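You operate a simulated robot arm through the tools that you are given. There is no shell and no other tool. Be economical: measure what you need, move in short steps, check, and stop when the job is done.

Carry out the task below with a simulated two-armed robot. There is one attempt and no reset: what you move stays moved.

TASK
Pick up the violet core plug from the top of the blue table with one hand, pass it to the other hand and put it on the top of the black hood of tower c. Set down upright: violet core plug.

Only the result counts: the job must be done as asked and must still hold three seconds after the hand-in. Knocking over, shifting, dropping, spilling or breaking anything else fails it.

THE ROBOT
Two 7-joint arms with two-finger grippers on one trunk, on a base that drives. Base frame: it is fixed to the floor where the robot stands at the start and does not move with it; the origin is under the middle of the robot, x ahead of it, y to its left, z up; the surface under the hand at the start is at about z = 940. Units: mm, rad, N and s.
The left shoulder is at the start at [78, 151, 988], the right one opposite. With the tool pointing down near the work surface each hand reaches from about 100 to 760 mm from the robot's upright axis, wherever it stands, measured 20 degrees to its own side. Places, roughly: top of the black hood of tower C [-2200, 1600, 1300]. Payload 2.54 kg a hand.
The tool frame of a hand sits at the grasp point between the pads (the TCP): z along the fingers, y along the line on which they close. The tips reach 30 mm beyond it. Largest opening 116 mm; the body of the gripper starts 95 mm behind the TCP.
Orientation is told as [roll, pitch, yaw] about the base's x, y, z axes, in that order, counted from this pose: with the fingers straight down and closing along the base's y, the tool's x points along the base's -x, its y along +y and its z along -z.

THE INTERFACE
- The arms move only by the tool move_arm. It takes "left_steps", "right_steps" or both (then of equal length, played together; a hand with none holds still); each is a list of rows, each a list of 7 numbers: the finger opening in m, from 0 to 0.116, then the shift along the tool's x, y, z in m, then the turn, a rotation vector about the tool's x, y, z in rad. In form: [[claw, x, y, z, ax, ay, az], ...]. A call has 1 to 20 rows; each row shifts and turns the commanded pose from where the row before left it, along the tool's axes as they then stand. Rows are played at 5 a second. More than 50 mm and 0.15 rad between two rows, or a gripper value outside its range, and nothing of the call is played. A pose out of reach is approached as far as the arm can. The call stops where the force on the tool passes 40 N (or 10 N more than at its start, if that is more) or the arm is blocked; 0.2 s more then pass. Each finger travels about 72 mm/s and halts on what it meets, pressing with about 24 N; the grip force reading is that of the motor and also rises with nothing between the fingers. The clock runs only during rows and for 0.2 s after the last one: add rows that do not move to give the fingers time. The reply holds the time, the measured pose of the TCP, the force on the tool along the base axes, the opening and the grip force, in the units named above and with some noise, with the torque about the TCP (base axes, N m) and any sound that the robot's microphone picked up.
- Cameras (640 x 400 px; columns grow to the right, rows downward): "scene" is now at [154.9, -20.4, 1162.6]; the picture's right is [-0.20, -0.98, 0.00], its down [0.01, -0.00, -1.00] and it looks along [0.98, -0.20, 0.01] (base axes); focal length 263 px, centre (320, 200). "left" rides on the left gripper at [69, 15, -122] in its tool frame; the picture's right is [-0.21, 0.98, 0.00], its down [-0.83, -0.18, -0.53] and it looks along [-0.52, -0.11, 0.85] (tool axes); focal length 251 px, centre (320, 200). "right" rides on the right gripper at [69, -15, -122] in its tool frame; the picture's right is [0.21, 0.98, 0.00], its down [-0.83, 0.18, -0.53] and it looks along [-0.52, 0.11, 0.85] (tool axes); focal length 251 px, centre (320, 200). There is no depth. A picture from a camera that has moved, and an enlarged one, comes with that camera's place and axes in the base frame and with its lens.
- camera(camera): a new picture of that camera. The clock stands still meanwhile.
- raise_lower(by): slides the trunk up (or, below 0, down) by that many mm; the arms and the scene camera ride with it, the base frame stays. It gives what a move gives, with no picture.
- roll_base(legs): drives the robot by 1 to 6 legs, each [ahead, left, turn to the left] in mm, mm and rad, along the robot's own axes; the way and the turn of a leg run together, so that a leg with both is an arc; at most 1500 mm and 3.142 rad a leg. The arms and the cameras ride along, it lands a little off, and it stops where it bumps. It gives what a move gives.
- turn_head(pan, tilt): turns the head with the scene camera to pan (to the left, within 1.396 rad either way) and tilt (down, from -0.506 to 1.204), counted from straight ahead of the robot. It gives what a move gives.
- inspect(camera, box): a new picture of the part [left, top, right, bottom] of that camera's present view, enlarged. The clock stands still meanwhile.
- job_done(): hands the job in; it is judged then, once.

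Go step by step. Nothing tells you exact positions but the pictures and the camera data: compare them with the known pose of the tool, close in by small moves and look again before you grip or let go. The budget is 120 turns and 92 pictures, counting those below and the enlarged ones. Unless the task says otherwise, let go and move clear before handing in, and close with one line.

The tools are called after "Call:" by a JSON object that holds its "api" and its "payload". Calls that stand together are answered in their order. move_arm: Moves the arms, as the interface text tells. Its arguments: {"type":"object","properties":{"left_steps":{"type":"array"},"right_steps":{"type":"array"}},"required":[]} The other tools are called the same way: raise_lower (by) slides the trunk up or down; roll_base (legs) drives the base; turn_head (pan, tilt) turns the head that bears the scene camera; camera (camera) takes a picture; inspect (camera, box) takes an enlarged picture of a part of a camera's view; job_done () hands the job in.

At the start:

```text
t: 0.0
left_position: [494.3, 129.5, 1169.9]
left_ee_rot: [0.001, 0.0, 0.002]
left_wrist_force: [-0.4, -0.3, 0.4]
left_moment: [0.0, 0.0, 0.01]
left_finger_gap: 115.8
left_gripper_force: 0.1
right_position: [349.1, -210.0, 1119.1]
right_ee_rot: [0.001, 0.0, -0.001]
right_wrist_force: [-0.2, 0.5, 0.0]
right_moment: [0.0, -0.05, 0.03]
right_finger_gap: 115.9
right_gripper_force: 0.1
trunk travel left (down, up): [-225.0, 64.0]
robot x, y, heading: [-3.1, -4.1, -0.001]
head pan, tilt: [-0.201, -0.005]
```

scene: 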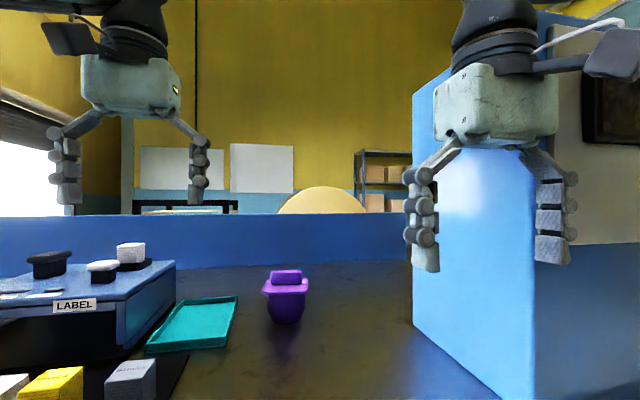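
right: 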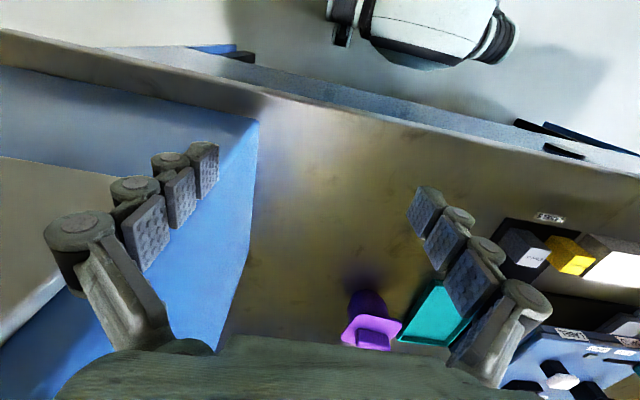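
left: 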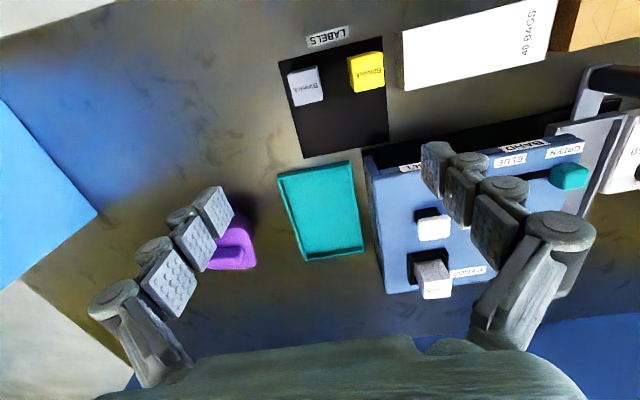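

The violet plug stands on the dark table top ahead, at roughly (640, -55). I'll look closer at it first.

Call:
{"api": "inspect", "payload": {"camera": "scene", "box": [220, 230, 360, 350]}}

Call:
{"api": "inspect", "payload": {"camera": "right", "box": [300, 260, 460, 360]}}

Call:
{"api": "inspect", "payload": {"camera": "left", "box": [160, 180, 320, 280]}}

```text
3.33 times, centred on (290, 290) of scene
camera zoom: at [154.9, -20.4, 1162.6], right [-0.2, -0.98, 0.0], down [0.01, 0.0, -1.0], along [0.98, -0.2, 0.01], focal length 875 px, centre (420, -100)
```

zoom: 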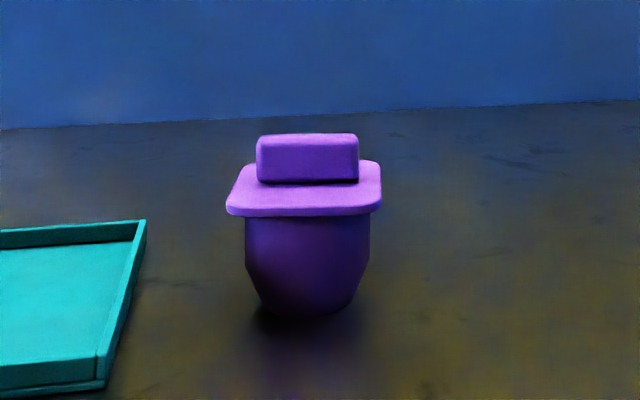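

```text
4.00 times, centred on (380, 310) of right
camera zoom: at [280.1, -224.5, 1239.7], right [-0.21, 0.98, 0.0], down [0.83, 0.18, 0.53], along [0.52, 0.11, -0.85], focal length 1006 px, centre (80, -240)
```

zoom: 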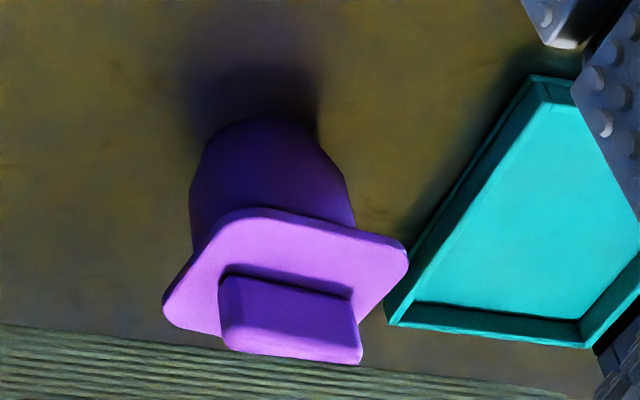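

```text
4.00 times, centred on (240, 230) of left
camera zoom: at [425.4, 143.9, 1291.9], right [0.21, 0.98, 0.0], down [0.83, -0.18, 0.53], along [0.52, -0.11, -0.85], focal length 1006 px, centre (640, 80)
```

zoom: 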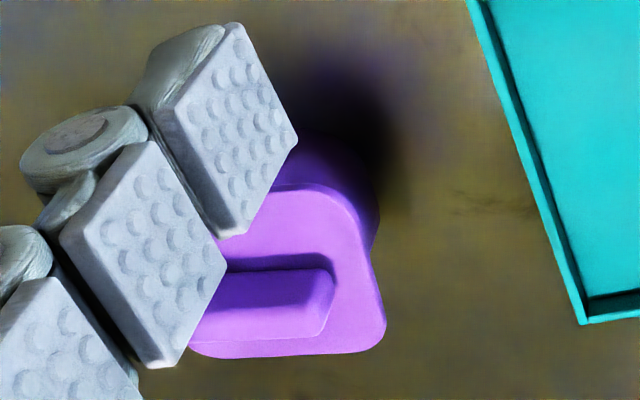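

The plug has a bar-shaped knob, a flange and a tapered body. The knob is at about (656, -57, 1017). The left arm has more free room, so it will pick from above, and I'm moving it over the plug.

Call:
{"api": "move_arm", "payload": {"left_steps": [[0.116, -0.03, -0.037, 0, 0, 0, 0], [0.116, -0.03, -0.037, 0, 0, 0, 0], [0.116, -0.03, -0.037, 0, 0, 0, 0], [0.116, -0.03, -0.037, 0, 0, 0, 0], [0.116, -0.03, -0.037, 0, 0, 0, 0], [0.116, 0, 0, 0, 0, 0, 0]]}}

Call:
{"api": "camera", "payload": {"camera": "left"}}

Call:
{"api": "camera", "payload": {"camera": "scene"}}

```text
t: 1.4
left_position: [582.8, -25.9, 1148.9]
left_ee_rot: [-0.001, 0.001, 0.0]
left_wrist_force: [-0.9, -0.9, 0.1]
left_moment: [-0.03, 0.02, 0.01]
left_finger_gap: 115.9
left_gripper_force: 0.1
left hand out of reach, approached as far as the arm can: row 4, 5
right_position: [349.9, -208.8, 1117.8]
right_ee_rot: [-0.002, -0.002, 0.001]
right_wrist_force: [0.5, -0.1, 0.2]
right_moment: [-0.02, -0.01, -0.02]
right_finger_gap: 116.0
right_gripper_force: 0.0
trunk travel left (down, up): [-225.0, 64.0]
robot x, y, heading: [1.1, 0.9, -0.002]
head pan, tilt: [-0.201, -0.005]
```

```text
85 pictures are left
camera left: at [514.3, -12.3, 1271.0], right [0.21, 0.98, 0.0], down [0.83, -0.18, 0.53], along [0.52, -0.12, -0.84], focal length 251 px, centre (320, 200)
```

left: 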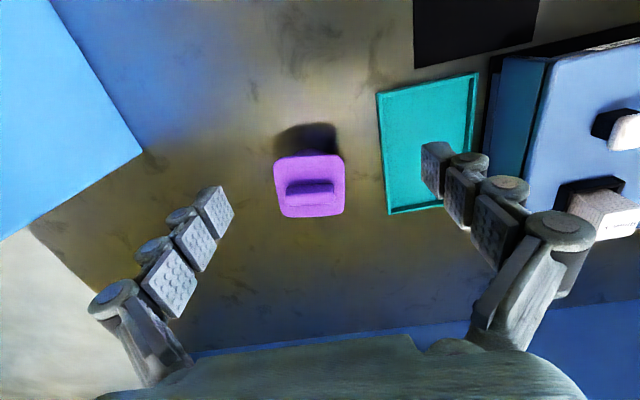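

```text
84 pictures are left
camera scene: at [155.0, -19.4, 1162.6], right [-0.2, -0.98, 0.0], down [0.01, 0.0, -1.0], along [0.98, -0.2, 0.01], focal length 263 px, centre (320, 200)
```

scene: 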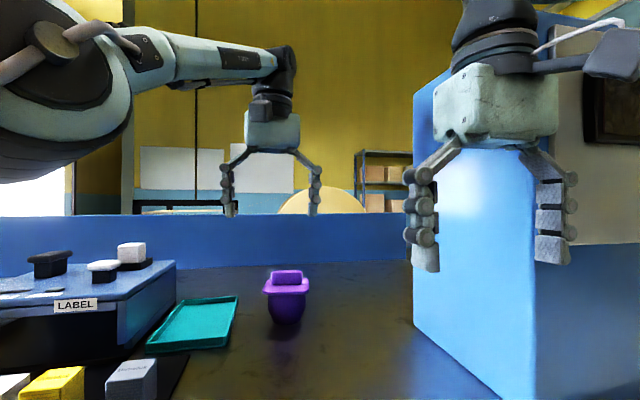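

The plug's knob is at about (652, -56). The arm was out of reach at that height, so I'll lower it and see where it lands.

Call:
{"api": "move_arm", "payload": {"left_steps": [[0.116, 0, 0, 0.03, 0, 0, 0], [0.116, 0, 0, 0.03, 0, 0, 0], [0.116, 0, 0, 0, 0, 0, 0]]}}

```text
t: 2.2
left_position: [583.2, -28.4, 1089.4]
left_ee_rot: [-0.001, -0.001, -0.002]
left_wrist_force: [0.0, -0.4, -1.4]
left_moment: [0.02, 0.01, -0.01]
left_finger_gap: 116.2
left_gripper_force: 0.1
right_position: [349.3, -211.0, 1117.7]
right_ee_rot: [0.001, -0.001, -0.002]
right_wrist_force: [0.0, -0.4, 0.3]
right_moment: [-0.01, 0.01, -0.03]
right_finger_gap: 116.1
right_gripper_force: 0.1
trunk travel left (down, up): [-225.0, 64.0]
robot x, y, heading: [-2.8, -3.3, -0.0]
head pan, tilt: [-0.201, -0.005]
```

Call:
{"api": "move_arm", "payload": {"left_steps": [[0.116, -0.023, -0.009, 0, 0, 0, 0], [0.116, -0.023, -0.009, 0, 0, 0, 0], [0.116, -0.023, -0.01, 0, 0, 0, 0], [0.116, 0, 0, 0, 0, 0, 0]]}}

Call:
{"api": "camera", "payload": {"camera": "left"}}

Call:
{"api": "camera", "payload": {"camera": "scene"}}

```text
t: 3.2
left_position: [623.3, -45.4, 1087.5]
left_ee_rot: [0.0, -0.002, -0.001]
left_wrist_force: [0.9, 0.2, 0.6]
left_moment: [0.01, 0.01, 0.01]
left_finger_gap: 116.2
left_gripper_force: 0.1
left hand out of reach, approached as far as the arm can: row 2, 3
right_position: [349.3, -209.3, 1117.3]
right_ee_rot: [0.001, -0.001, 0.001]
right_wrist_force: [0.5, -0.3, -0.6]
right_moment: [0.02, 0.06, 0.0]
right_finger_gap: 116.0
right_gripper_force: 0.1
trunk travel left (down, up): [-225.0, 64.0]
robot x, y, heading: [-0.3, 2.7, -0.003]
head pan, tilt: [-0.201, -0.005]
```

```text
83 pictures are left
camera left: at [554.5, -30.9, 1209.5], right [0.21, 0.98, 0.0], down [0.83, -0.18, 0.53], along [0.52, -0.12, -0.85], focal length 251 px, centre (320, 200)
```

left: 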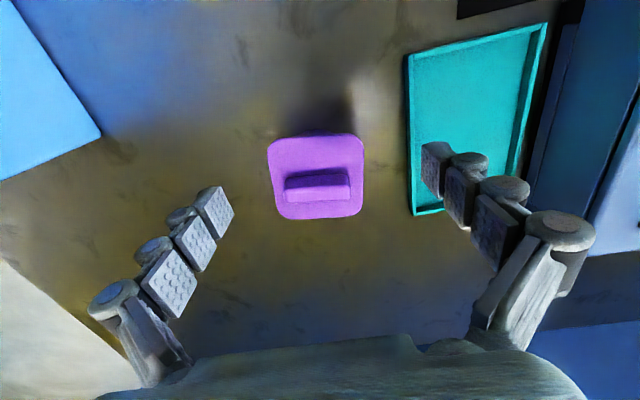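

```text
82 pictures are left
camera scene: at [154.9, -20.5, 1162.6], right [-0.2, -0.98, 0.0], down [0.01, 0.0, -1.0], along [0.98, -0.2, 0.01], focal length 263 px, centre (320, 200)
```

scene: 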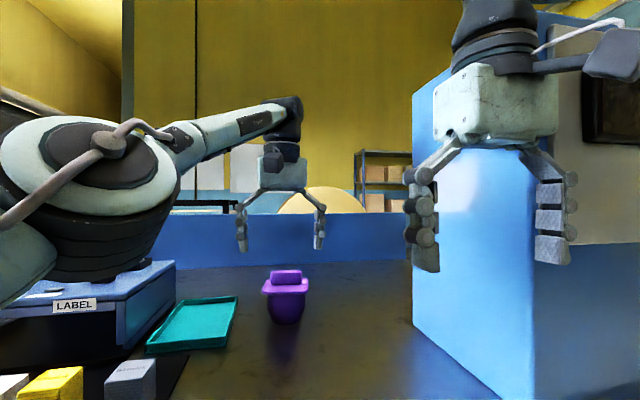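

The knob is confirmed at about (655, -56) and the plug is yawed about -0.11. Raising the trunk brings the shoulder nearer wrist height, which gives more reach and lifts the elbow clear of the LABEL box.

Call:
{"api": "raise_lower", "payload": {"by": 63}}

Call:
{"api": "move_arm", "payload": {"left_steps": [[0.116, 0, 0, 0.03, 0, 0, 0.05], [0.116, 0, 0, 0.03, 0, 0, 0.06], [0.116, 0, 0, 0, 0, 0, 0]]}}

```text
t: 4.2
left_position: [624.8, -45.6, 1151.1]
left_ee_rot: [0.002, 0.001, -0.001]
left_wrist_force: [0.4, 0.3, -0.8]
left_moment: [-0.01, 0.02, 0.01]
left_finger_gap: 116.1
left_gripper_force: 0.1
right_position: [350.0, -209.6, 1180.7]
right_ee_rot: [0.0, 0.0, 0.001]
right_wrist_force: [-0.3, 0.0, -0.5]
right_moment: [0.02, 0.0, -0.01]
right_finger_gap: 115.8
right_gripper_force: 0.1
trunk travel left (down, up): [-288.0, 1.0]
robot x, y, heading: [0.1, 1.6, -0.0]
head pan, tilt: [-0.201, -0.005]
```

```text
t: 5.0
left_position: [622.7, -45.5, 1090.2]
left_ee_rot: [0.002, -0.003, -0.109]
left_wrist_force: [0.1, -0.8, 0.7]
left_moment: [0.03, 0.0, 0.02]
left_finger_gap: 115.8
left_gripper_force: 0.2
right_position: [348.5, -209.2, 1181.7]
right_ee_rot: [-0.001, 0.001, -0.001]
right_wrist_force: [0.3, 0.6, 0.9]
right_moment: [0.0, 0.01, 0.01]
right_finger_gap: 115.9
right_gripper_force: 0.1
trunk travel left (down, up): [-288.0, 1.0]
robot x, y, heading: [-1.8, -3.2, -0.001]
head pan, tilt: [-0.201, -0.005]
```

Call:
{"api": "move_arm", "payload": {"left_steps": [[0.116, -0.0165, -0.0037, 0, 0, 0, 0], [0.116, -0.0165, -0.0037, 0, 0, 0, 0], [0.116, 0, 0, 0, 0, 0, 0]]}}

Call:
{"api": "camera", "payload": {"camera": "left"}}

Call:
{"api": "camera", "payload": {"camera": "scene"}}

```text
t: 5.8
left_position: [652.6, -53.8, 1091.2]
left_ee_rot: [0.001, 0.0, -0.111]
left_wrist_force: [0.0, -0.2, -0.7]
left_moment: [-0.02, 0.0, 0.02]
left_finger_gap: 116.2
left_gripper_force: 0.0
left hand out of reach, approached as far as the arm can: row 2
right_position: [349.8, -210.0, 1181.7]
right_ee_rot: [0.001, 0.0, 0.001]
right_wrist_force: [-0.2, 0.3, 0.5]
right_moment: [0.01, 0.01, 0.0]
right_finger_gap: 116.1
right_gripper_force: 0.1
trunk travel left (down, up): [-288.0, 1.0]
robot x, y, heading: [-3.6, -4.1, -0.002]
head pan, tilt: [-0.201, -0.005]
```

```text
81 pictures are left
camera left: at [584.6, -32.5, 1212.7], right [0.32, 0.95, 0.0], down [0.8, -0.27, 0.53], along [0.51, -0.17, -0.85], focal length 251 px, centre (320, 200)
```

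left: 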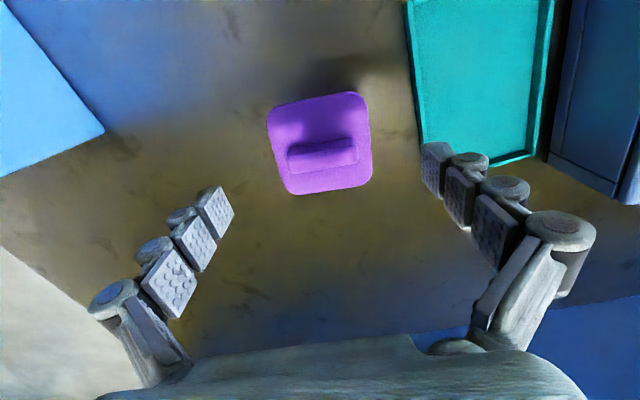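

```text
80 pictures are left
camera scene: at [154.9, -20.1, 1225.6], right [-0.2, -0.98, 0.0], down [0.01, 0.0, -1.0], along [0.98, -0.2, 0.01], focal length 263 px, centre (320, 200)
```

scene: 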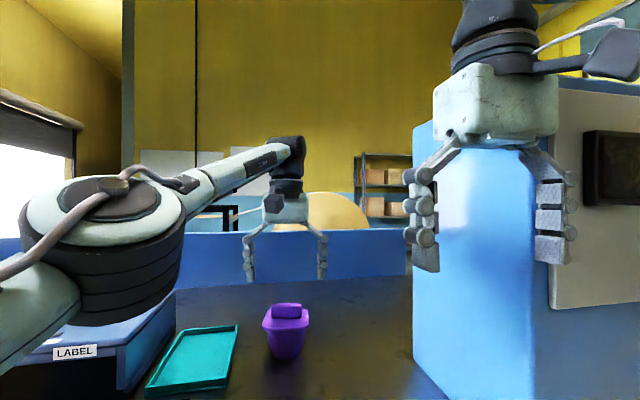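

Call:
{"api": "inspect", "payload": {"camera": "left", "box": [240, 80, 400, 200]}}

```text
3.33 times, centred on (320, 140) of left
camera zoom: at [584.6, -32.5, 1212.7], right [0.32, 0.95, 0.0], down [0.8, -0.27, 0.53], along [0.51, -0.17, -0.85], focal length 838 px, centre (320, 400)
```

zoom: 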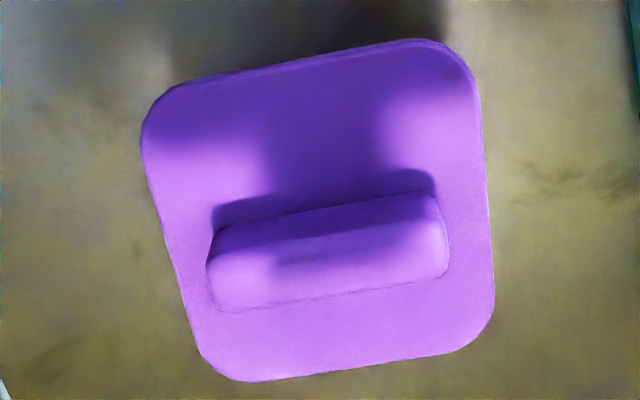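

The top of the knob is about 8 mm further in x. I'll correct that and descend with the fingers straddling the knob ends.

Call:
{"api": "move_arm", "payload": {"left_steps": [[0.116, 0, 0, 0.02, 0, 0, 0], [0.116, -0.0085, -0.001, 0.015, 0, 0, 0], [0.116, 0, 0, 0, 0, 0, 0]]}}

Call:
{"api": "inspect", "payload": {"camera": "left", "box": [160, 50, 480, 250]}}

Call:
{"api": "inspect", "payload": {"camera": "scene", "box": [200, 220, 380, 370]}}

```text
t: 6.6
left_position: [658.6, -57.8, 1055.1]
left_ee_rot: [-0.002, -0.001, -0.11]
left_wrist_force: [-0.4, 0.3, 0.1]
left_moment: [-0.01, 0.0, 0.01]
left_finger_gap: 115.9
left_gripper_force: 0.0
right_position: [348.5, -209.9, 1180.9]
right_ee_rot: [0.0, -0.001, 0.0]
right_wrist_force: [0.2, 0.6, -0.1]
right_moment: [-0.01, 0.0, 0.01]
right_finger_gap: 116.1
right_gripper_force: 0.1
trunk travel left (down, up): [-288.0, 1.0]
robot x, y, heading: [5.2, 2.0, 0.004]
head pan, tilt: [-0.201, -0.005]
```

```text
2.00 times, centred on (320, 150) of left
camera zoom: at [592.0, -35.0, 1177.5], right [0.32, 0.95, 0.0], down [0.8, -0.27, 0.53], along [0.51, -0.17, -0.85], focal length 503 px, centre (320, 300)
```

zoom: 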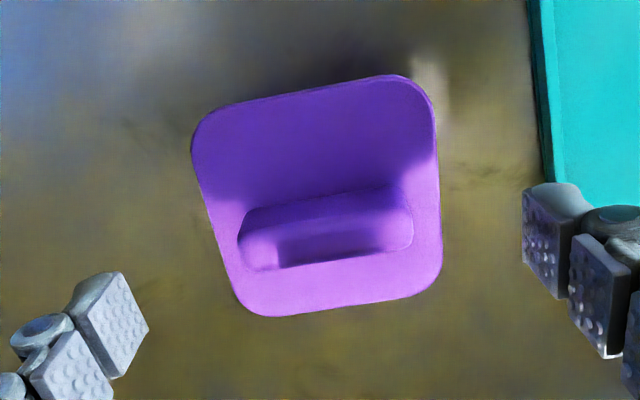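

```text
2.67 times, centred on (290, 295) of scene
camera zoom: at [154.8, -20.2, 1225.7], right [-0.2, -0.98, 0.0], down [0.01, 0.0, -1.0], along [0.98, -0.2, 0.01], focal length 700 px, centre (400, -53)
```

zoom: 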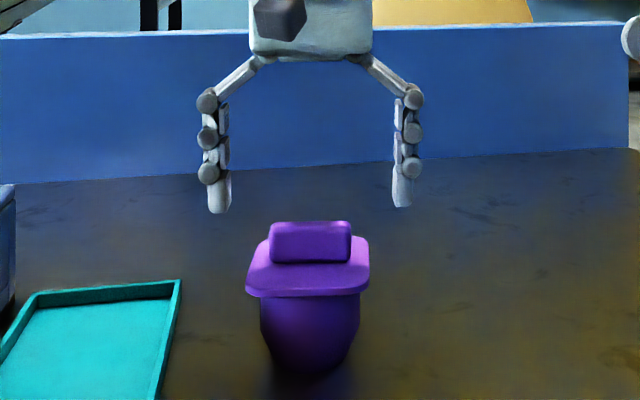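

Call:
{"api": "move_arm", "payload": {"left_steps": [[0.116, 0, 0.002, 0.011, 0, 0, 0], [0.08, 0, 0, 0, 0, 0, 0], [0.08, 0, 0, 0, 0, 0, 0]]}}

Call:
{"api": "inspect", "payload": {"camera": "scene", "box": [200, 220, 380, 370]}}

Call:
{"api": "inspect", "payload": {"camera": "left", "box": [160, 50, 480, 250]}}

```text
t: 7.4
left_position: [660.2, -54.8, 1043.9]
left_ee_rot: [0.0, 0.0, -0.109]
left_wrist_force: [-0.6, -0.2, 0.3]
left_moment: [0.0, 0.03, 0.01]
left_finger_gap: 80.1
left_gripper_force: 0.0
right_position: [348.7, -209.0, 1182.2]
right_ee_rot: [0.0, 0.0, 0.002]
right_wrist_force: [0.3, -0.5, -0.3]
right_moment: [-0.01, -0.01, 0.02]
right_finger_gap: 116.2
right_gripper_force: 0.0
trunk travel left (down, up): [-288.0, 1.0]
robot x, y, heading: [0.4, -2.8, 0.002]
head pan, tilt: [-0.201, -0.005]
```

```text
2.67 times, centred on (290, 295) of scene
camera zoom: at [155.0, -20.3, 1225.6], right [-0.2, -0.98, 0.0], down [0.01, 0.0, -1.0], along [0.98, -0.2, 0.01], focal length 700 px, centre (400, -53)
```

zoom: 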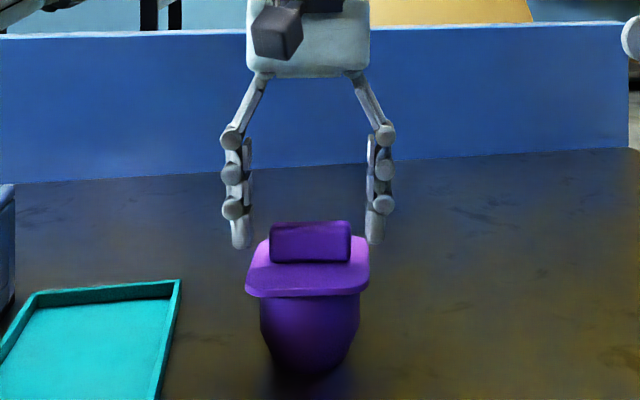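

```text
2.00 times, centred on (320, 150) of left
camera zoom: at [592.7, -33.3, 1166.1], right [0.32, 0.95, 0.0], down [0.8, -0.27, 0.53], along [0.51, -0.17, -0.85], focal length 503 px, centre (320, 300)
```

zoom: 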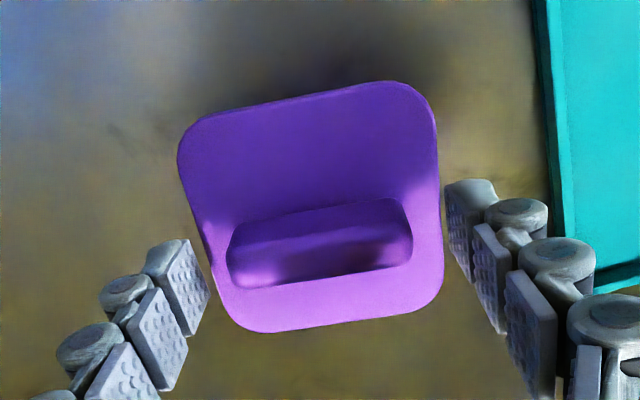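

Call:
{"api": "move_arm", "payload": {"left_steps": [[0.068, 0.001, -0.001, -0.002, 0, 0, 0], [0.064, 0, 0, 0, 0, 0, 0], [0.064, 0, 0, 0, 0, 0, 0]]}}

Call:
{"api": "inspect", "payload": {"camera": "scene", "box": [230, 250, 350, 350]}}

```text
t: 8.2
left_position: [658.7, -55.3, 1045.3]
left_ee_rot: [0.0, 0.0, -0.11]
left_wrist_force: [-0.4, -0.2, 0.0]
left_moment: [0.02, -0.03, -0.03]
left_finger_gap: 63.9
left_gripper_force: 0.1
right_position: [350.5, -208.7, 1181.3]
right_ee_rot: [-0.001, 0.001, 0.0]
right_wrist_force: [0.6, -0.2, -0.3]
right_moment: [0.01, 0.01, -0.02]
right_finger_gap: 115.9
right_gripper_force: 0.0
trunk travel left (down, up): [-288.0, 1.0]
robot x, y, heading: [2.8, 1.5, 0.004]
head pan, tilt: [-0.201, -0.005]
```

```text
4.00 times, centred on (290, 300) of scene
camera zoom: at [154.9, -20.4, 1225.6], right [-0.2, -0.98, 0.0], down [0.01, 0.0, -1.0], along [0.98, -0.2, 0.01], focal length 1050 px, centre (440, -200)
```

zoom: 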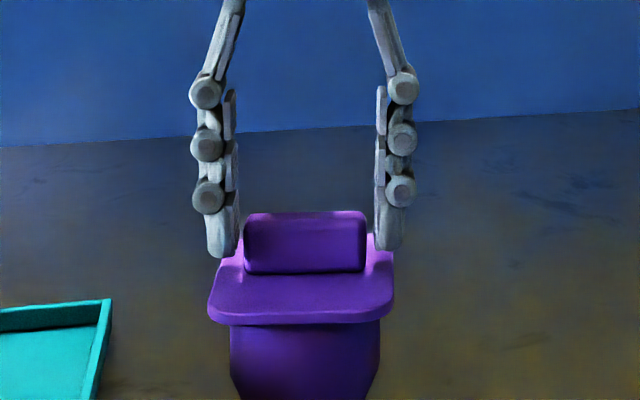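

The fingertips straddle the knob just above the flange. I'll go down 2 mm and close.

Call:
{"api": "move_arm", "payload": {"left_steps": [[0.062, 0, 0, 0.002, 0, 0, 0], [0.05, 0, 0, 0, 0, 0, 0], [0.04, 0, 0, 0, 0, 0, 0], [0.04, 0, 0, 0, 0, 0, 0]]}}

Call:
{"api": "inspect", "payload": {"camera": "scene", "box": [230, 250, 350, 350]}}

```text
t: 9.2
left_position: [659.6, -54.9, 1043.6]
left_ee_rot: [0.001, 0.002, -0.11]
left_wrist_force: [0.3, 0.6, 1.7]
left_moment: [0.0, 0.0, -0.03]
left_finger_gap: 57.5
left_gripper_force: 24.1
right_position: [348.8, -208.9, 1181.2]
right_ee_rot: [-0.001, -0.002, 0.001]
right_wrist_force: [0.6, -1.1, 0.1]
right_moment: [0.01, 0.01, 0.01]
right_finger_gap: 115.9
right_gripper_force: 0.1
trunk travel left (down, up): [-288.0, 1.0]
robot x, y, heading: [-1.5, -2.7, 0.003]
head pan, tilt: [-0.201, -0.005]
```

```text
4.00 times, centred on (290, 300) of scene
camera zoom: at [154.8, -20.4, 1225.6], right [-0.2, -0.98, 0.0], down [0.01, 0.0, -1.0], along [0.98, -0.2, 0.01], focal length 1050 px, centre (440, -200)
```

zoom: 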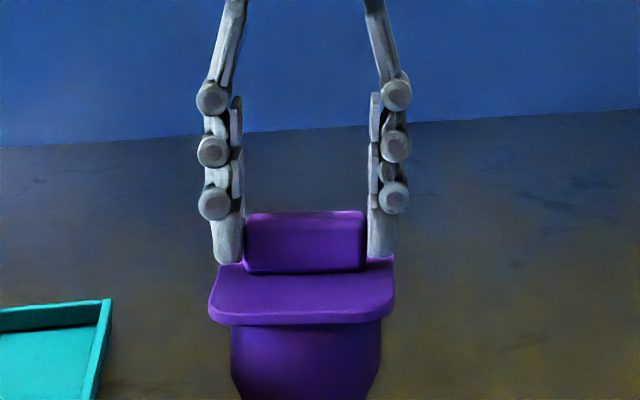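

Gripped, with a 57.5 mm gap and 24 N. Next I'll lift straight up.

Call:
{"api": "move_arm", "payload": {"left_steps": [[0.04, 0, 0, -0.015, 0, 0, 0], [0.04, 0, 0, -0.02, 0, 0, 0], [0.04, 0.01, 0, -0.03, 0, 0, 0], [0.04, 0.03, 0, -0.03, 0, 0, 0], [0.04, 0.03, 0, -0.03, 0, 0, 0], [0.04, 0.03, 0, -0.03, 0, 0, 0], [0.04, 0, 0, 0, 0, 0, 0]]}}

Call:
{"api": "camera", "payload": {"camera": "scene"}}

Call:
{"api": "camera", "payload": {"camera": "left"}}

```text
t: 10.8
left_position: [566.8, -58.5, 1187.9]
left_ee_rot: [-0.001, 0.002, -0.11]
left_wrist_force: [-1.1, 0.3, -1.0]
left_moment: [-0.03, 0.04, 0.05]
left_finger_gap: 57.5
left_gripper_force: 23.5
left hand out of reach, approached as far as the arm can: row 3, 4
right_position: [349.8, -210.0, 1181.0]
right_ee_rot: [-0.001, 0.0, -0.001]
right_wrist_force: [0.6, -0.5, -0.1]
right_moment: [-0.03, 0.02, 0.0]
right_finger_gap: 115.9
right_gripper_force: 0.0
trunk travel left (down, up): [-288.0, 1.0]
robot x, y, heading: [-3.7, -0.9, 0.001]
head pan, tilt: [-0.201, -0.005]
```

```text
72 pictures are left
camera scene: at [155.3, -20.4, 1225.5], right [-0.2, -0.98, 0.0], down [0.01, 0.0, -1.0], along [0.98, -0.2, 0.01], focal length 263 px, centre (320, 200)
```

scene: 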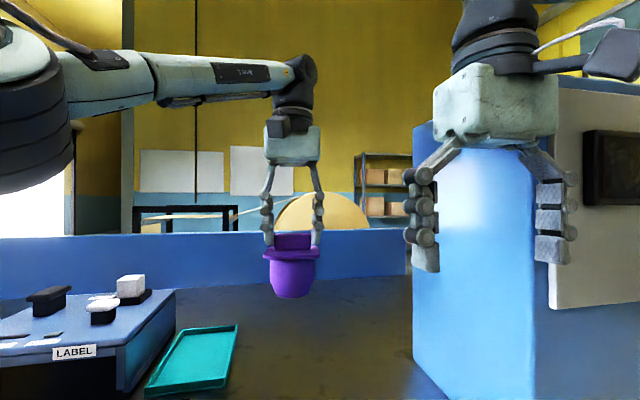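

```text
71 pictures are left
camera left: at [500.0, -36.6, 1310.2], right [0.32, 0.95, 0.0], down [0.8, -0.27, 0.53], along [0.51, -0.17, -0.85], focal length 251 px, centre (320, 200)
```

left: 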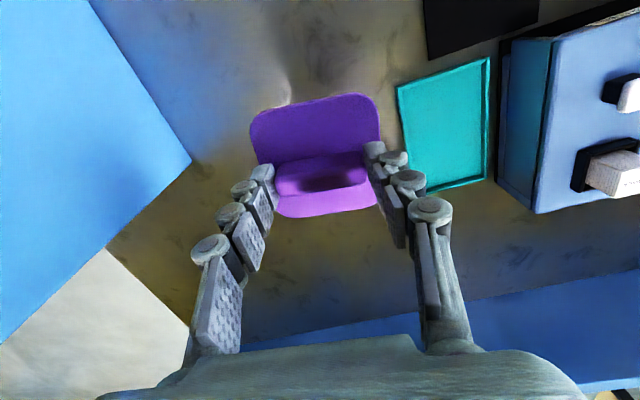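

The plug is held upright. I'll pull the arm in, then look around to the left and right before driving.

Call:
{"api": "move_arm", "payload": {"left_steps": [[0.04, 0.032, 0.017, 0, 0, 0, 0], [0.04, 0.032, 0.017, 0, 0, 0, 0], [0.04, 0.032, 0.016, 0, 0, 0, 0], [0.04, 0, 0, 0, 0, 0, 0]]}}

Call:
{"api": "turn_head", "payload": {"pan": 1.39, "tilt": 0.3}}

Call:
{"api": "camera", "payload": {"camera": "scene"}}

Call:
{"api": "turn_head", "payload": {"pan": -1.39, "tilt": 0.3}}

Call:
{"api": "camera", "payload": {"camera": "scene"}}

```text
t: 11.8
left_position: [474.6, 1.2, 1188.6]
left_ee_rot: [-0.001, -0.001, -0.112]
left_wrist_force: [0.4, 0.6, -0.7]
left_moment: [-0.01, 0.01, 0.01]
left_finger_gap: 57.4
left_gripper_force: 24.4
right_position: [349.5, -210.2, 1180.1]
right_ee_rot: [0.0, 0.0, 0.0]
right_wrist_force: [0.2, -0.3, 0.3]
right_moment: [0.03, 0.02, -0.02]
right_finger_gap: 116.0
right_gripper_force: 0.0
trunk travel left (down, up): [-288.0, 1.0]
robot x, y, heading: [0.7, 2.2, -0.002]
head pan, tilt: [-0.201, -0.005]
```

```text
t: 13.5
left_position: [474.8, 0.9, 1188.6]
left_ee_rot: [0.002, 0.001, -0.109]
left_wrist_force: [0.0, 0.1, -1.3]
left_moment: [-0.02, 0.04, 0.0]
left_finger_gap: 57.6
left_gripper_force: 24.3
right_position: [349.5, -209.7, 1180.6]
right_ee_rot: [-0.001, 0.0, 0.0]
right_wrist_force: [0.2, 0.2, -0.2]
right_moment: [0.04, -0.02, 0.01]
right_finger_gap: 115.6
right_gripper_force: 0.0
trunk travel left (down, up): [-288.0, 1.0]
robot x, y, heading: [-0.5, -0.8, -0.002]
head pan, tilt: [1.389, 0.3]
```

```text
70 pictures are left
camera scene: at [83.9, 89.4, 1197.4], right [0.98, -0.18, 0.0], down [-0.05, -0.29, -0.96], along [0.17, 0.94, -0.3], focal length 263 px, centre (320, 200)
```

scene: 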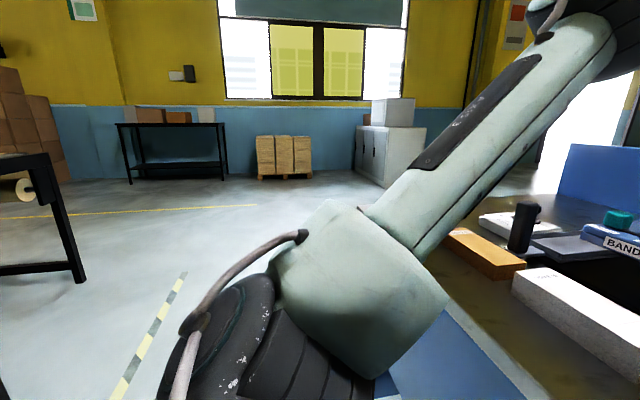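

```text
t: 15.9
left_position: [474.8, 0.9, 1188.9]
left_ee_rot: [0.002, 0.0, -0.11]
left_wrist_force: [-0.1, 0.0, -0.9]
left_moment: [-0.01, 0.01, 0.0]
left_finger_gap: 57.5
left_gripper_force: 23.6
right_position: [350.0, -210.0, 1181.1]
right_ee_rot: [0.0, 0.0, -0.001]
right_wrist_force: [-0.2, -0.1, 0.8]
right_moment: [0.0, -0.01, -0.02]
right_finger_gap: 116.0
right_gripper_force: 0.1
trunk travel left (down, up): [-288.0, 1.0]
robot x, y, heading: [-0.1, 2.0, 0.001]
head pan, tilt: [-1.389, 0.3]
```

```text
69 pictures are left
camera scene: at [83.9, -94.2, 1197.4], right [-0.98, -0.18, 0.0], down [-0.05, 0.29, -0.96], along [0.17, -0.94, -0.3], focal length 263 px, centre (320, 200)
```

scene: 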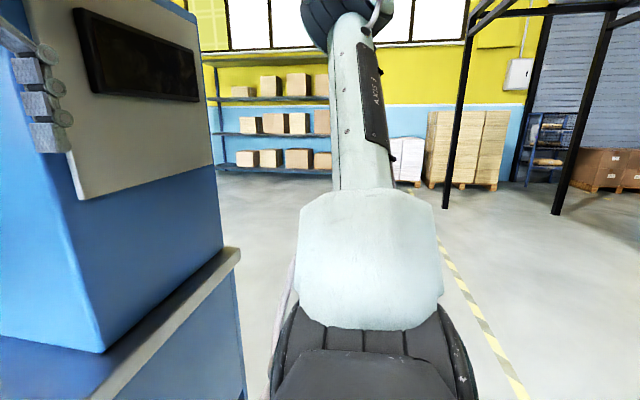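

Call:
{"api": "roll_base", "payload": {"legs": [[-400, 0, 0]]}}

Call:
{"api": "roll_base", "payload": {"legs": [[0, 0, 1.2]]}}

Call:
{"api": "turn_head", "payload": {"pan": 0.9, "tilt": 0.15}}

Call:
{"api": "camera", "payload": {"camera": "scene"}}

```text
t: 18.4
left_position: [80.5, 0.5, 1188.7]
left_ee_rot: [0.001, 0.0, -0.111]
left_wrist_force: [-0.8, -0.1, -1.2]
left_moment: [-0.01, -0.02, 0.0]
left_finger_gap: 57.3
left_gripper_force: 23.9
right_position: [-45.2, -208.9, 1180.7]
right_ee_rot: [0.0, -0.001, -0.004]
right_wrist_force: [0.4, 0.7, 0.3]
right_moment: [0.02, -0.03, 0.0]
right_finger_gap: 115.9
right_gripper_force: 0.0
trunk travel left (down, up): [-288.0, 1.0]
robot x, y, heading: [-394.7, 0.8, -0.0]
head pan, tilt: [-1.389, 0.3]
```

```text
t: 21.9
left_position: [-233.1, 449.1, 1189.4]
left_ee_rot: [-0.001, 0.0, 1.115]
left_wrist_force: [0.6, -0.5, -0.4]
left_moment: [0.01, 0.0, 0.0]
left_finger_gap: 57.1
left_gripper_force: 24.3
right_position: [-78.1, 257.5, 1181.6]
right_ee_rot: [0.002, 0.001, 1.223]
right_wrist_force: [0.3, 0.0, -0.4]
right_moment: [0.0, 0.02, 0.05]
right_finger_gap: 116.1
right_gripper_force: 0.0
trunk travel left (down, up): [-288.0, 1.0]
robot x, y, heading: [-395.2, -0.4, 1.223]
head pan, tilt: [-1.389, 0.3]
```

```text
t: 24.1
left_position: [-233.2, 447.2, 1188.6]
left_ee_rot: [-0.002, 0.001, 1.115]
left_wrist_force: [0.1, 0.5, -1.3]
left_moment: [0.01, 0.02, 0.01]
left_finger_gap: 57.1
left_gripper_force: 24.3
right_position: [-78.1, 256.5, 1182.3]
right_ee_rot: [0.0, 0.001, 1.224]
right_wrist_force: [0.9, 0.2, -0.3]
right_moment: [0.01, -0.02, -0.01]
right_finger_gap: 116.1
right_gripper_force: 0.1
trunk travel left (down, up): [-288.0, 1.0]
robot x, y, heading: [-394.1, 1.0, 1.226]
head pan, tilt: [0.901, 0.15]
```

```text
68 pictures are left
camera scene: at [-420.7, 140.9, 1211.3], right [0.85, 0.53, 0.0], down [0.08, -0.13, -0.99], along [-0.52, 0.84, -0.15], focal length 263 px, centre (320, 200)
```

scene: 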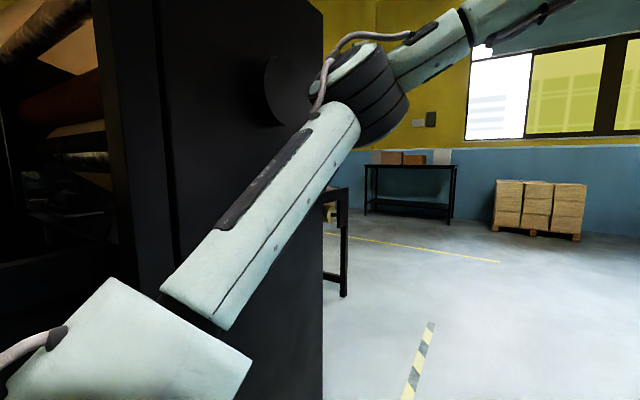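

A tall black panel stands close on my left. I need more views before turning further.

Call:
{"api": "turn_head", "payload": {"pan": 1.39, "tilt": 0.3}}

Call:
{"api": "camera", "payload": {"camera": "scene"}}

Call:
{"api": "turn_head", "payload": {"pan": 0.2, "tilt": 0.3}}

Call:
{"api": "camera", "payload": {"camera": "scene"}}

```text
t: 25.0
left_position: [-233.0, 447.9, 1189.7]
left_ee_rot: [-0.001, 0.0, 1.115]
left_wrist_force: [0.5, -0.3, -0.4]
left_moment: [0.04, -0.03, 0.01]
left_finger_gap: 57.1
left_gripper_force: 23.9
right_position: [-78.1, 257.7, 1180.8]
right_ee_rot: [0.001, 0.0, 1.222]
right_wrist_force: [-1.4, -1.4, 0.3]
right_moment: [0.0, -0.02, 0.0]
right_finger_gap: 116.1
right_gripper_force: 0.1
trunk travel left (down, up): [-288.0, 1.0]
robot x, y, heading: [-390.4, 0.4, 1.227]
head pan, tilt: [1.389, 0.3]
```

```text
67 pictures are left
camera scene: at [-452.6, 109.1, 1197.4], right [0.5, 0.86, 0.0], down [0.26, -0.15, -0.96], along [-0.82, 0.48, -0.3], focal length 263 px, centre (320, 200)
```

scene: 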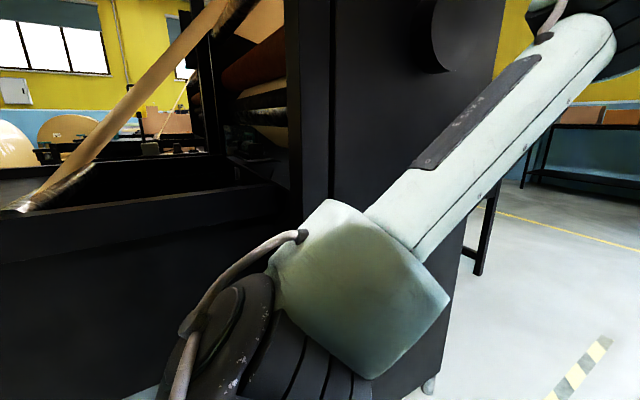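

```text
t: 26.4
left_position: [-234.2, 447.8, 1189.1]
left_ee_rot: [0.0, 0.0, 1.115]
left_wrist_force: [0.2, 1.3, -1.0]
left_moment: [0.0, 0.0, 0.01]
left_finger_gap: 57.2
left_gripper_force: 23.9
right_position: [-78.4, 257.3, 1180.7]
right_ee_rot: [0.0, -0.001, 1.224]
right_wrist_force: [0.5, -0.2, 0.4]
right_moment: [-0.02, 0.03, -0.02]
right_finger_gap: 116.2
right_gripper_force: 0.1
trunk travel left (down, up): [-288.0, 1.0]
robot x, y, heading: [-387.9, -3.3, 1.221]
head pan, tilt: [0.201, 0.3]
```

```text
66 pictures are left
camera scene: at [-358.5, 154.4, 1197.4], right [0.99, -0.14, 0.0], down [-0.04, -0.29, -0.96], along [0.14, 0.95, -0.3], focal length 263 px, centre (320, 200)
```

scene: 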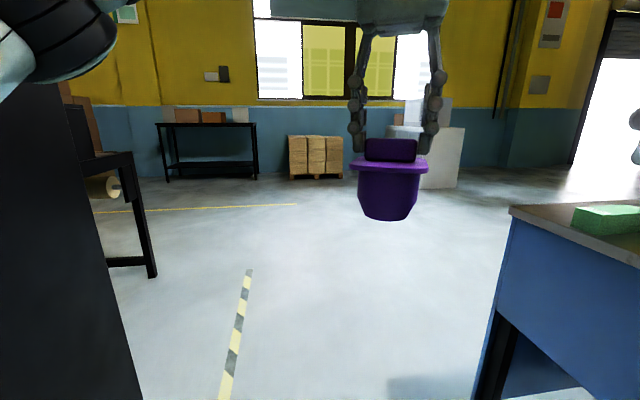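

The machine's corner foot is at about (-978, 1011), and the aisle runs along x≈-350. I'll drive up it past that corner and look for tower C.

Call:
{"api": "roll_base", "payload": {"legs": [[1235, 409, 0]]}}

Call:
{"api": "turn_head", "payload": {"pan": 1.39, "tilt": 0.2}}

Call:
{"api": "camera", "payload": {"camera": "scene"}}

```text
t: 33.0
left_position: [-204.9, 1765.8, 1191.1]
left_ee_rot: [0.001, 0.001, 1.121]
left_wrist_force: [0.7, 0.1, -0.3]
left_moment: [-0.04, 0.04, 0.0]
left_finger_gap: 57.4
left_gripper_force: 23.7
right_position: [-48.8, 1576.5, 1180.2]
right_ee_rot: [0.0, 0.0, 1.23]
right_wrist_force: [0.0, 0.3, 0.6]
right_moment: [0.0, 0.0, 0.01]
right_finger_gap: 116.0
right_gripper_force: 0.2
trunk travel left (down, up): [-288.0, 1.0]
robot x, y, heading: [-364.0, 1318.0, 1.23]
head pan, tilt: [0.201, 0.3]
```

```text
t: 34.4
left_position: [-205.6, 1766.4, 1189.7]
left_ee_rot: [0.001, 0.0, 1.119]
left_wrist_force: [0.2, 0.4, -1.4]
left_moment: [-0.01, -0.01, 0.01]
left_finger_gap: 57.1
left_gripper_force: 23.2
right_position: [-49.8, 1576.7, 1181.3]
right_ee_rot: [0.0, 0.002, 1.231]
right_wrist_force: [-1.6, 0.2, 0.0]
right_moment: [-0.01, -0.03, -0.02]
right_finger_gap: 116.0
right_gripper_force: 0.0
trunk travel left (down, up): [-288.0, 1.0]
robot x, y, heading: [-361.4, 1316.9, 1.235]
head pan, tilt: [1.389, 0.201]
```

```text
65 pictures are left
camera scene: at [-421.8, 1425.8, 1206.6], right [0.5, 0.87, 0.0], down [0.17, -0.1, -0.98], along [-0.85, 0.49, -0.2], focal length 263 px, centre (320, 200)
```

scene: 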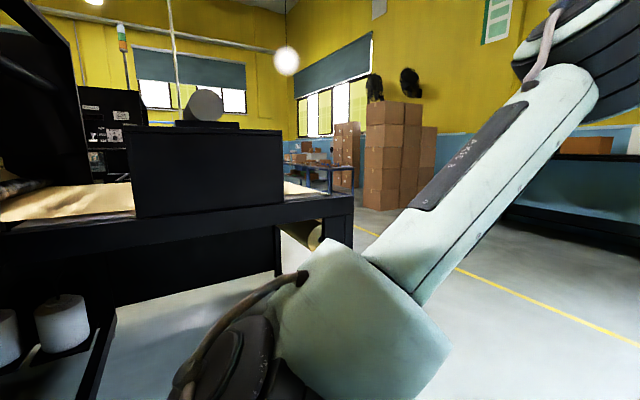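

Tower C's black hood projects to about (197, 132) in this view, which is the black box on the bench. I'll zoom in on it.

Call:
{"api": "inspect", "payload": {"camera": "scene", "box": [60, 70, 360, 250]}}

```text
2.13 times, centred on (210, 160) of scene
camera zoom: at [-421.8, 1425.8, 1206.6], right [0.5, 0.87, 0.0], down [0.17, -0.1, -0.98], along [-0.85, 0.49, -0.2], focal length 560 px, centre (555, 285)
```

zoom: 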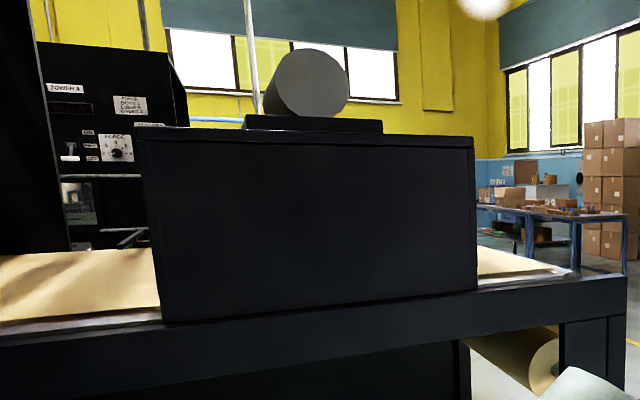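

The box seems to span y 1307–1868 with its face near x≈-1550. I'll turn to face it, drive nearer and look again.

Call:
{"api": "roll_base", "payload": {"legs": [[0, 0, 1.905], [350, -280, 0]]}}

Call:
{"api": "turn_head", "payload": {"pan": 0.0, "tilt": 0.1}}

Call:
{"api": "camera", "payload": {"camera": "scene"}}

Call:
{"api": "camera", "payload": {"camera": "right"}}

```text
t: 42.4
left_position: [-1183.5, 1611.1, 1187.9]
left_ee_rot: [0.0, -0.001, 3.017]
left_wrist_force: [0.7, -0.7, -0.9]
left_moment: [0.0, -0.01, 0.06]
left_finger_gap: 57.0
left_gripper_force: 24.3
right_position: [-1055.1, 1818.6, 1181.1]
right_ee_rot: [0.0, 0.0, 3.125]
right_wrist_force: [0.6, 1.3, 0.8]
right_moment: [-0.01, -0.01, 0.03]
right_finger_gap: 115.7
right_gripper_force: 0.1
trunk travel left (down, up): [-288.0, 1.0]
robot x, y, heading: [-711.4, 1606.1, 3.125]
head pan, tilt: [1.389, 0.201]
```

```text
t: 43.9
left_position: [-1184.5, 1611.0, 1189.8]
left_ee_rot: [0.0, 0.001, 3.018]
left_wrist_force: [0.0, 0.4, -1.4]
left_moment: [0.0, 0.0, -0.01]
left_finger_gap: 57.3
left_gripper_force: 24.1
right_position: [-1054.9, 1819.9, 1182.1]
right_ee_rot: [-0.001, -0.001, 3.126]
right_wrist_force: [-0.7, 0.1, -1.1]
right_moment: [-0.03, -0.01, 0.01]
right_finger_gap: 115.9
right_gripper_force: 0.0
trunk travel left (down, up): [-288.0, 1.0]
robot x, y, heading: [-708.7, 1602.6, 3.13]
head pan, tilt: [0.0, 0.099]
```

```text
63 pictures are left
camera scene: at [-869.5, 1605.0, 1216.0], right [0.01, 1.0, 0.0], down [0.1, 0.0, -0.99], along [-0.99, 0.01, -0.1], focal length 263 px, centre (320, 200)
```

scene: 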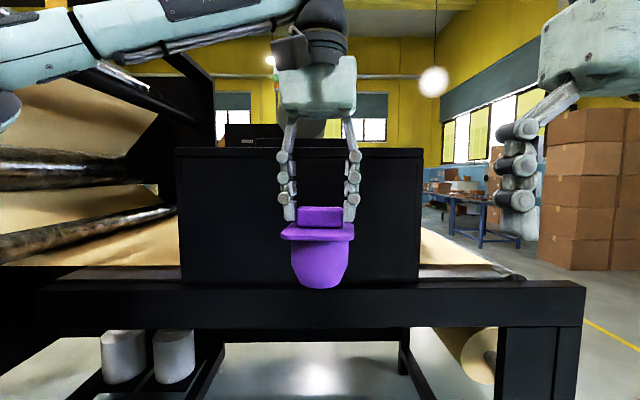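

```text
62 pictures are left
camera right: at [-985.9, 1834.4, 1302.6], right [0.2, -0.98, 0.0], down [-0.83, -0.17, 0.53], along [-0.52, -0.11, -0.85], focal length 251 px, centre (320, 200)
```

right: 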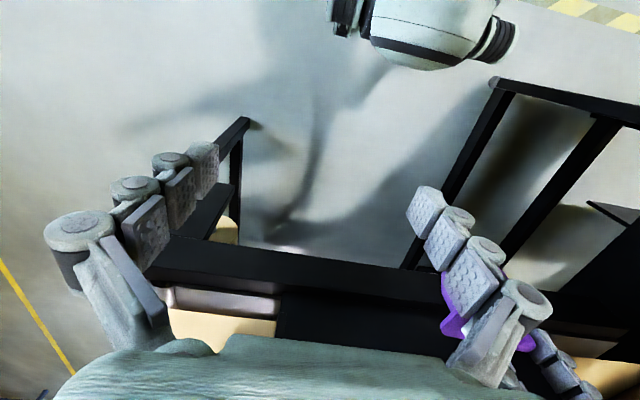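

Call:
{"api": "inspect", "payload": {"camera": "scene", "box": [160, 100, 440, 290]}}

```text
2.11 times, centred on (300, 195) of scene
camera zoom: at [-869.5, 1605.0, 1216.0], right [0.01, 1.0, 0.0], down [0.1, 0.0, -0.99], along [-0.99, 0.01, -0.1], focal length 553 px, centre (362, 210)
```

zoom: 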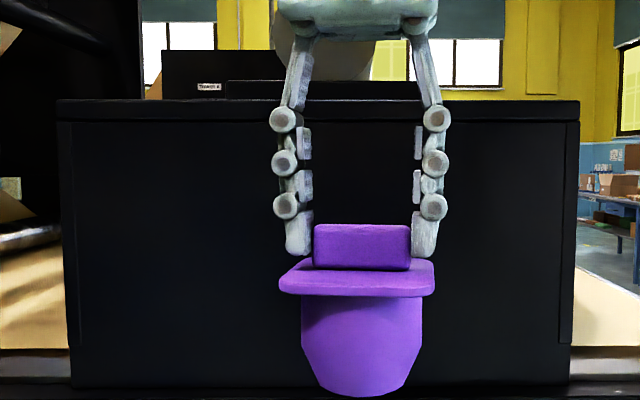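

A label "TOWER A" shows on a box further back, so I need an elevated view. I'll raise the right hand and pitch it so its camera looks forward over the hood.

Call:
{"api": "move_arm", "payload": {"right_steps": [[0.116, 0, 0, -0.04, 0, 0, 0], [0.116, 0, 0, -0.04, 0, 0, 0], [0.116, 0, 0, -0.04, 0, 0, 0], [0.116, 0, 0, -0.04, 0, 0, 0], [0.116, 0, 0, 0, 0, -0.14, 0], [0.116, 0, 0, 0, 0, -0.14, 0], [0.116, 0, 0, 0, 0, -0.14, 0], [0.116, 0, 0, 0, 0, -0.14, 0], [0.116, 0, 0, 0, 0, 0, 0]]}}

Call:
{"api": "camera", "payload": {"camera": "right"}}

```text
t: 45.9
left_position: [-1183.2, 1610.4, 1189.7]
left_ee_rot: [-0.001, 0.0, 3.018]
left_wrist_force: [0.5, 0.1, -1.5]
left_moment: [0.02, 0.01, -0.01]
left_finger_gap: 57.1
left_gripper_force: 23.8
right_position: [-1051.7, 1823.4, 1278.4]
right_ee_rot: [-0.001, -0.563, 3.126]
right_wrist_force: [0.0, 1.1, 0.5]
right_moment: [0.0, 0.02, 0.01]
right_finger_gap: 116.0
right_gripper_force: 0.0
right hand out of reach, approached as far as the arm can: row 3, 4
trunk travel left (down, up): [-288.0, 1.0]
robot x, y, heading: [-709.6, 1608.7, 3.125]
head pan, tilt: [0.0, 0.099]
```

```text
60 pictures are left
camera right: at [-927.7, 1836.2, 1343.9], right [0.17, -0.98, -0.11], down [-0.42, -0.17, 0.89], along [-0.89, -0.1, -0.44], focal length 251 px, centre (320, 200)
```

right: 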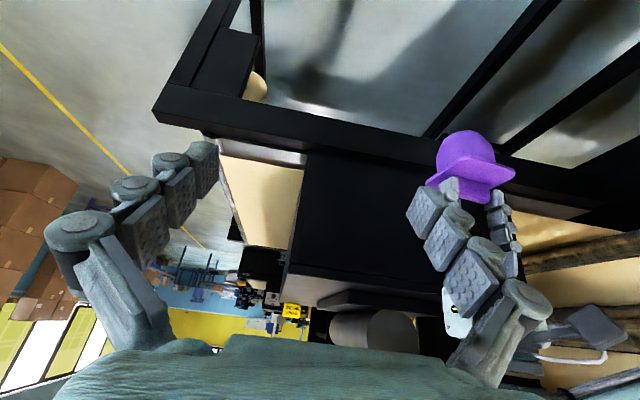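

Call:
{"api": "move_arm", "payload": {"right_steps": [[0.116, -0.016, 0, -0.025, 0, 0, 0], [0.116, -0.016, 0, -0.025, 0, 0, 0], [0.116, -0.016, 0, -0.025, 0, 0, 0], [0.116, -0.016, 0, -0.025, 0, 0, 0], [0.116, -0.016, 0, -0.025, 0, 0, 0], [0.116, -0.016, 0, -0.025, 0, 0, 0], [0.116, 0, 0, 0, 0, 0, 0]]}}

Call:
{"api": "camera", "payload": {"camera": "right"}}

```text
t: 47.5
left_position: [-1183.4, 1610.6, 1188.9]
left_ee_rot: [0.001, 0.001, 3.019]
left_wrist_force: [-0.6, -0.1, -1.3]
left_moment: [0.03, 0.0, -0.01]
left_finger_gap: 57.4
left_gripper_force: 23.9
right_position: [-1050.1, 1828.8, 1419.8]
right_ee_rot: [0.0, -0.564, 3.127]
right_wrist_force: [0.6, -0.9, -0.4]
right_moment: [0.01, 0.01, -0.02]
right_finger_gap: 115.9
right_gripper_force: 0.1
right hand out of reach, approached as far as the arm can: row 5, 6
trunk travel left (down, up): [-288.0, 1.0]
robot x, y, heading: [-706.5, 1608.2, 3.131]
head pan, tilt: [0.0, 0.099]
```

```text
59 pictures are left
camera right: at [-927.1, 1842.8, 1486.0], right [0.17, -0.98, -0.11], down [-0.42, -0.17, 0.89], along [-0.89, -0.1, -0.44], focal length 251 px, centre (320, 200)
```

right: 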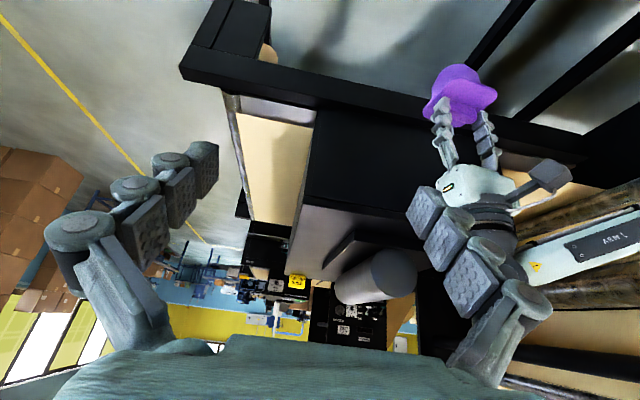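

Call:
{"api": "inspect", "payload": {"camera": "right", "box": [210, 180, 450, 350]}}

```text
2.35 times, centred on (330, 265) of right
camera zoom: at [-927.1, 1842.8, 1486.0], right [0.17, -0.98, -0.11], down [-0.42, -0.17, 0.89], along [-0.89, -0.1, -0.44], focal length 592 px, centre (296, 47)
```

zoom: 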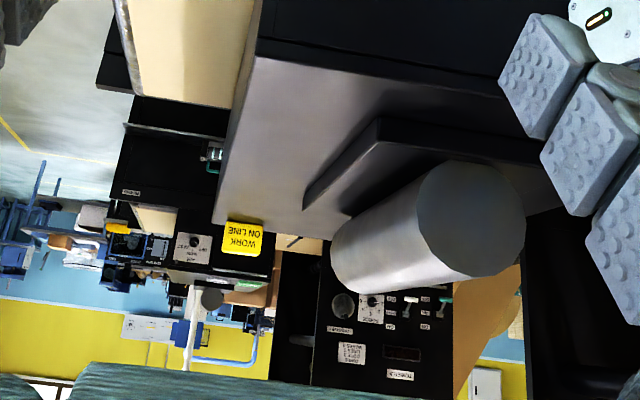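

Call:
{"api": "inspect", "payload": {"camera": "right", "box": [240, 215, 320, 285]}}

Call:
{"api": "inspect", "payload": {"camera": "right", "box": [320, 270, 420, 350]}}

```text
5.71 times, centred on (280, 250) of right
camera zoom: at [-927.1, 1842.8, 1486.0], right [0.17, -0.98, -0.11], down [-0.42, -0.17, 0.89], along [-0.89, -0.1, -0.44], focal length 1437 px, centre (549, -86)
```

zoom: 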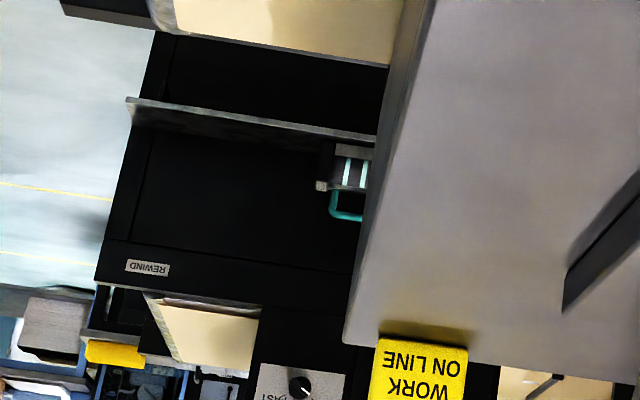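

```text
5.00 times, centred on (370, 310) of right
camera zoom: at [-927.1, 1842.8, 1486.0], right [0.17, -0.98, -0.11], down [-0.42, -0.17, 0.89], along [-0.89, -0.1, -0.44], focal length 1257 px, centre (70, -350)
```

zoom: 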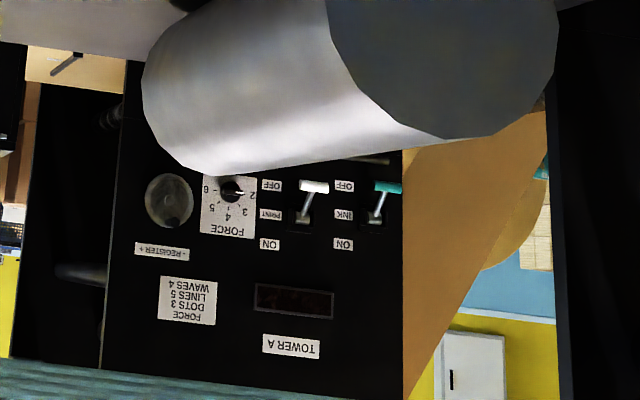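

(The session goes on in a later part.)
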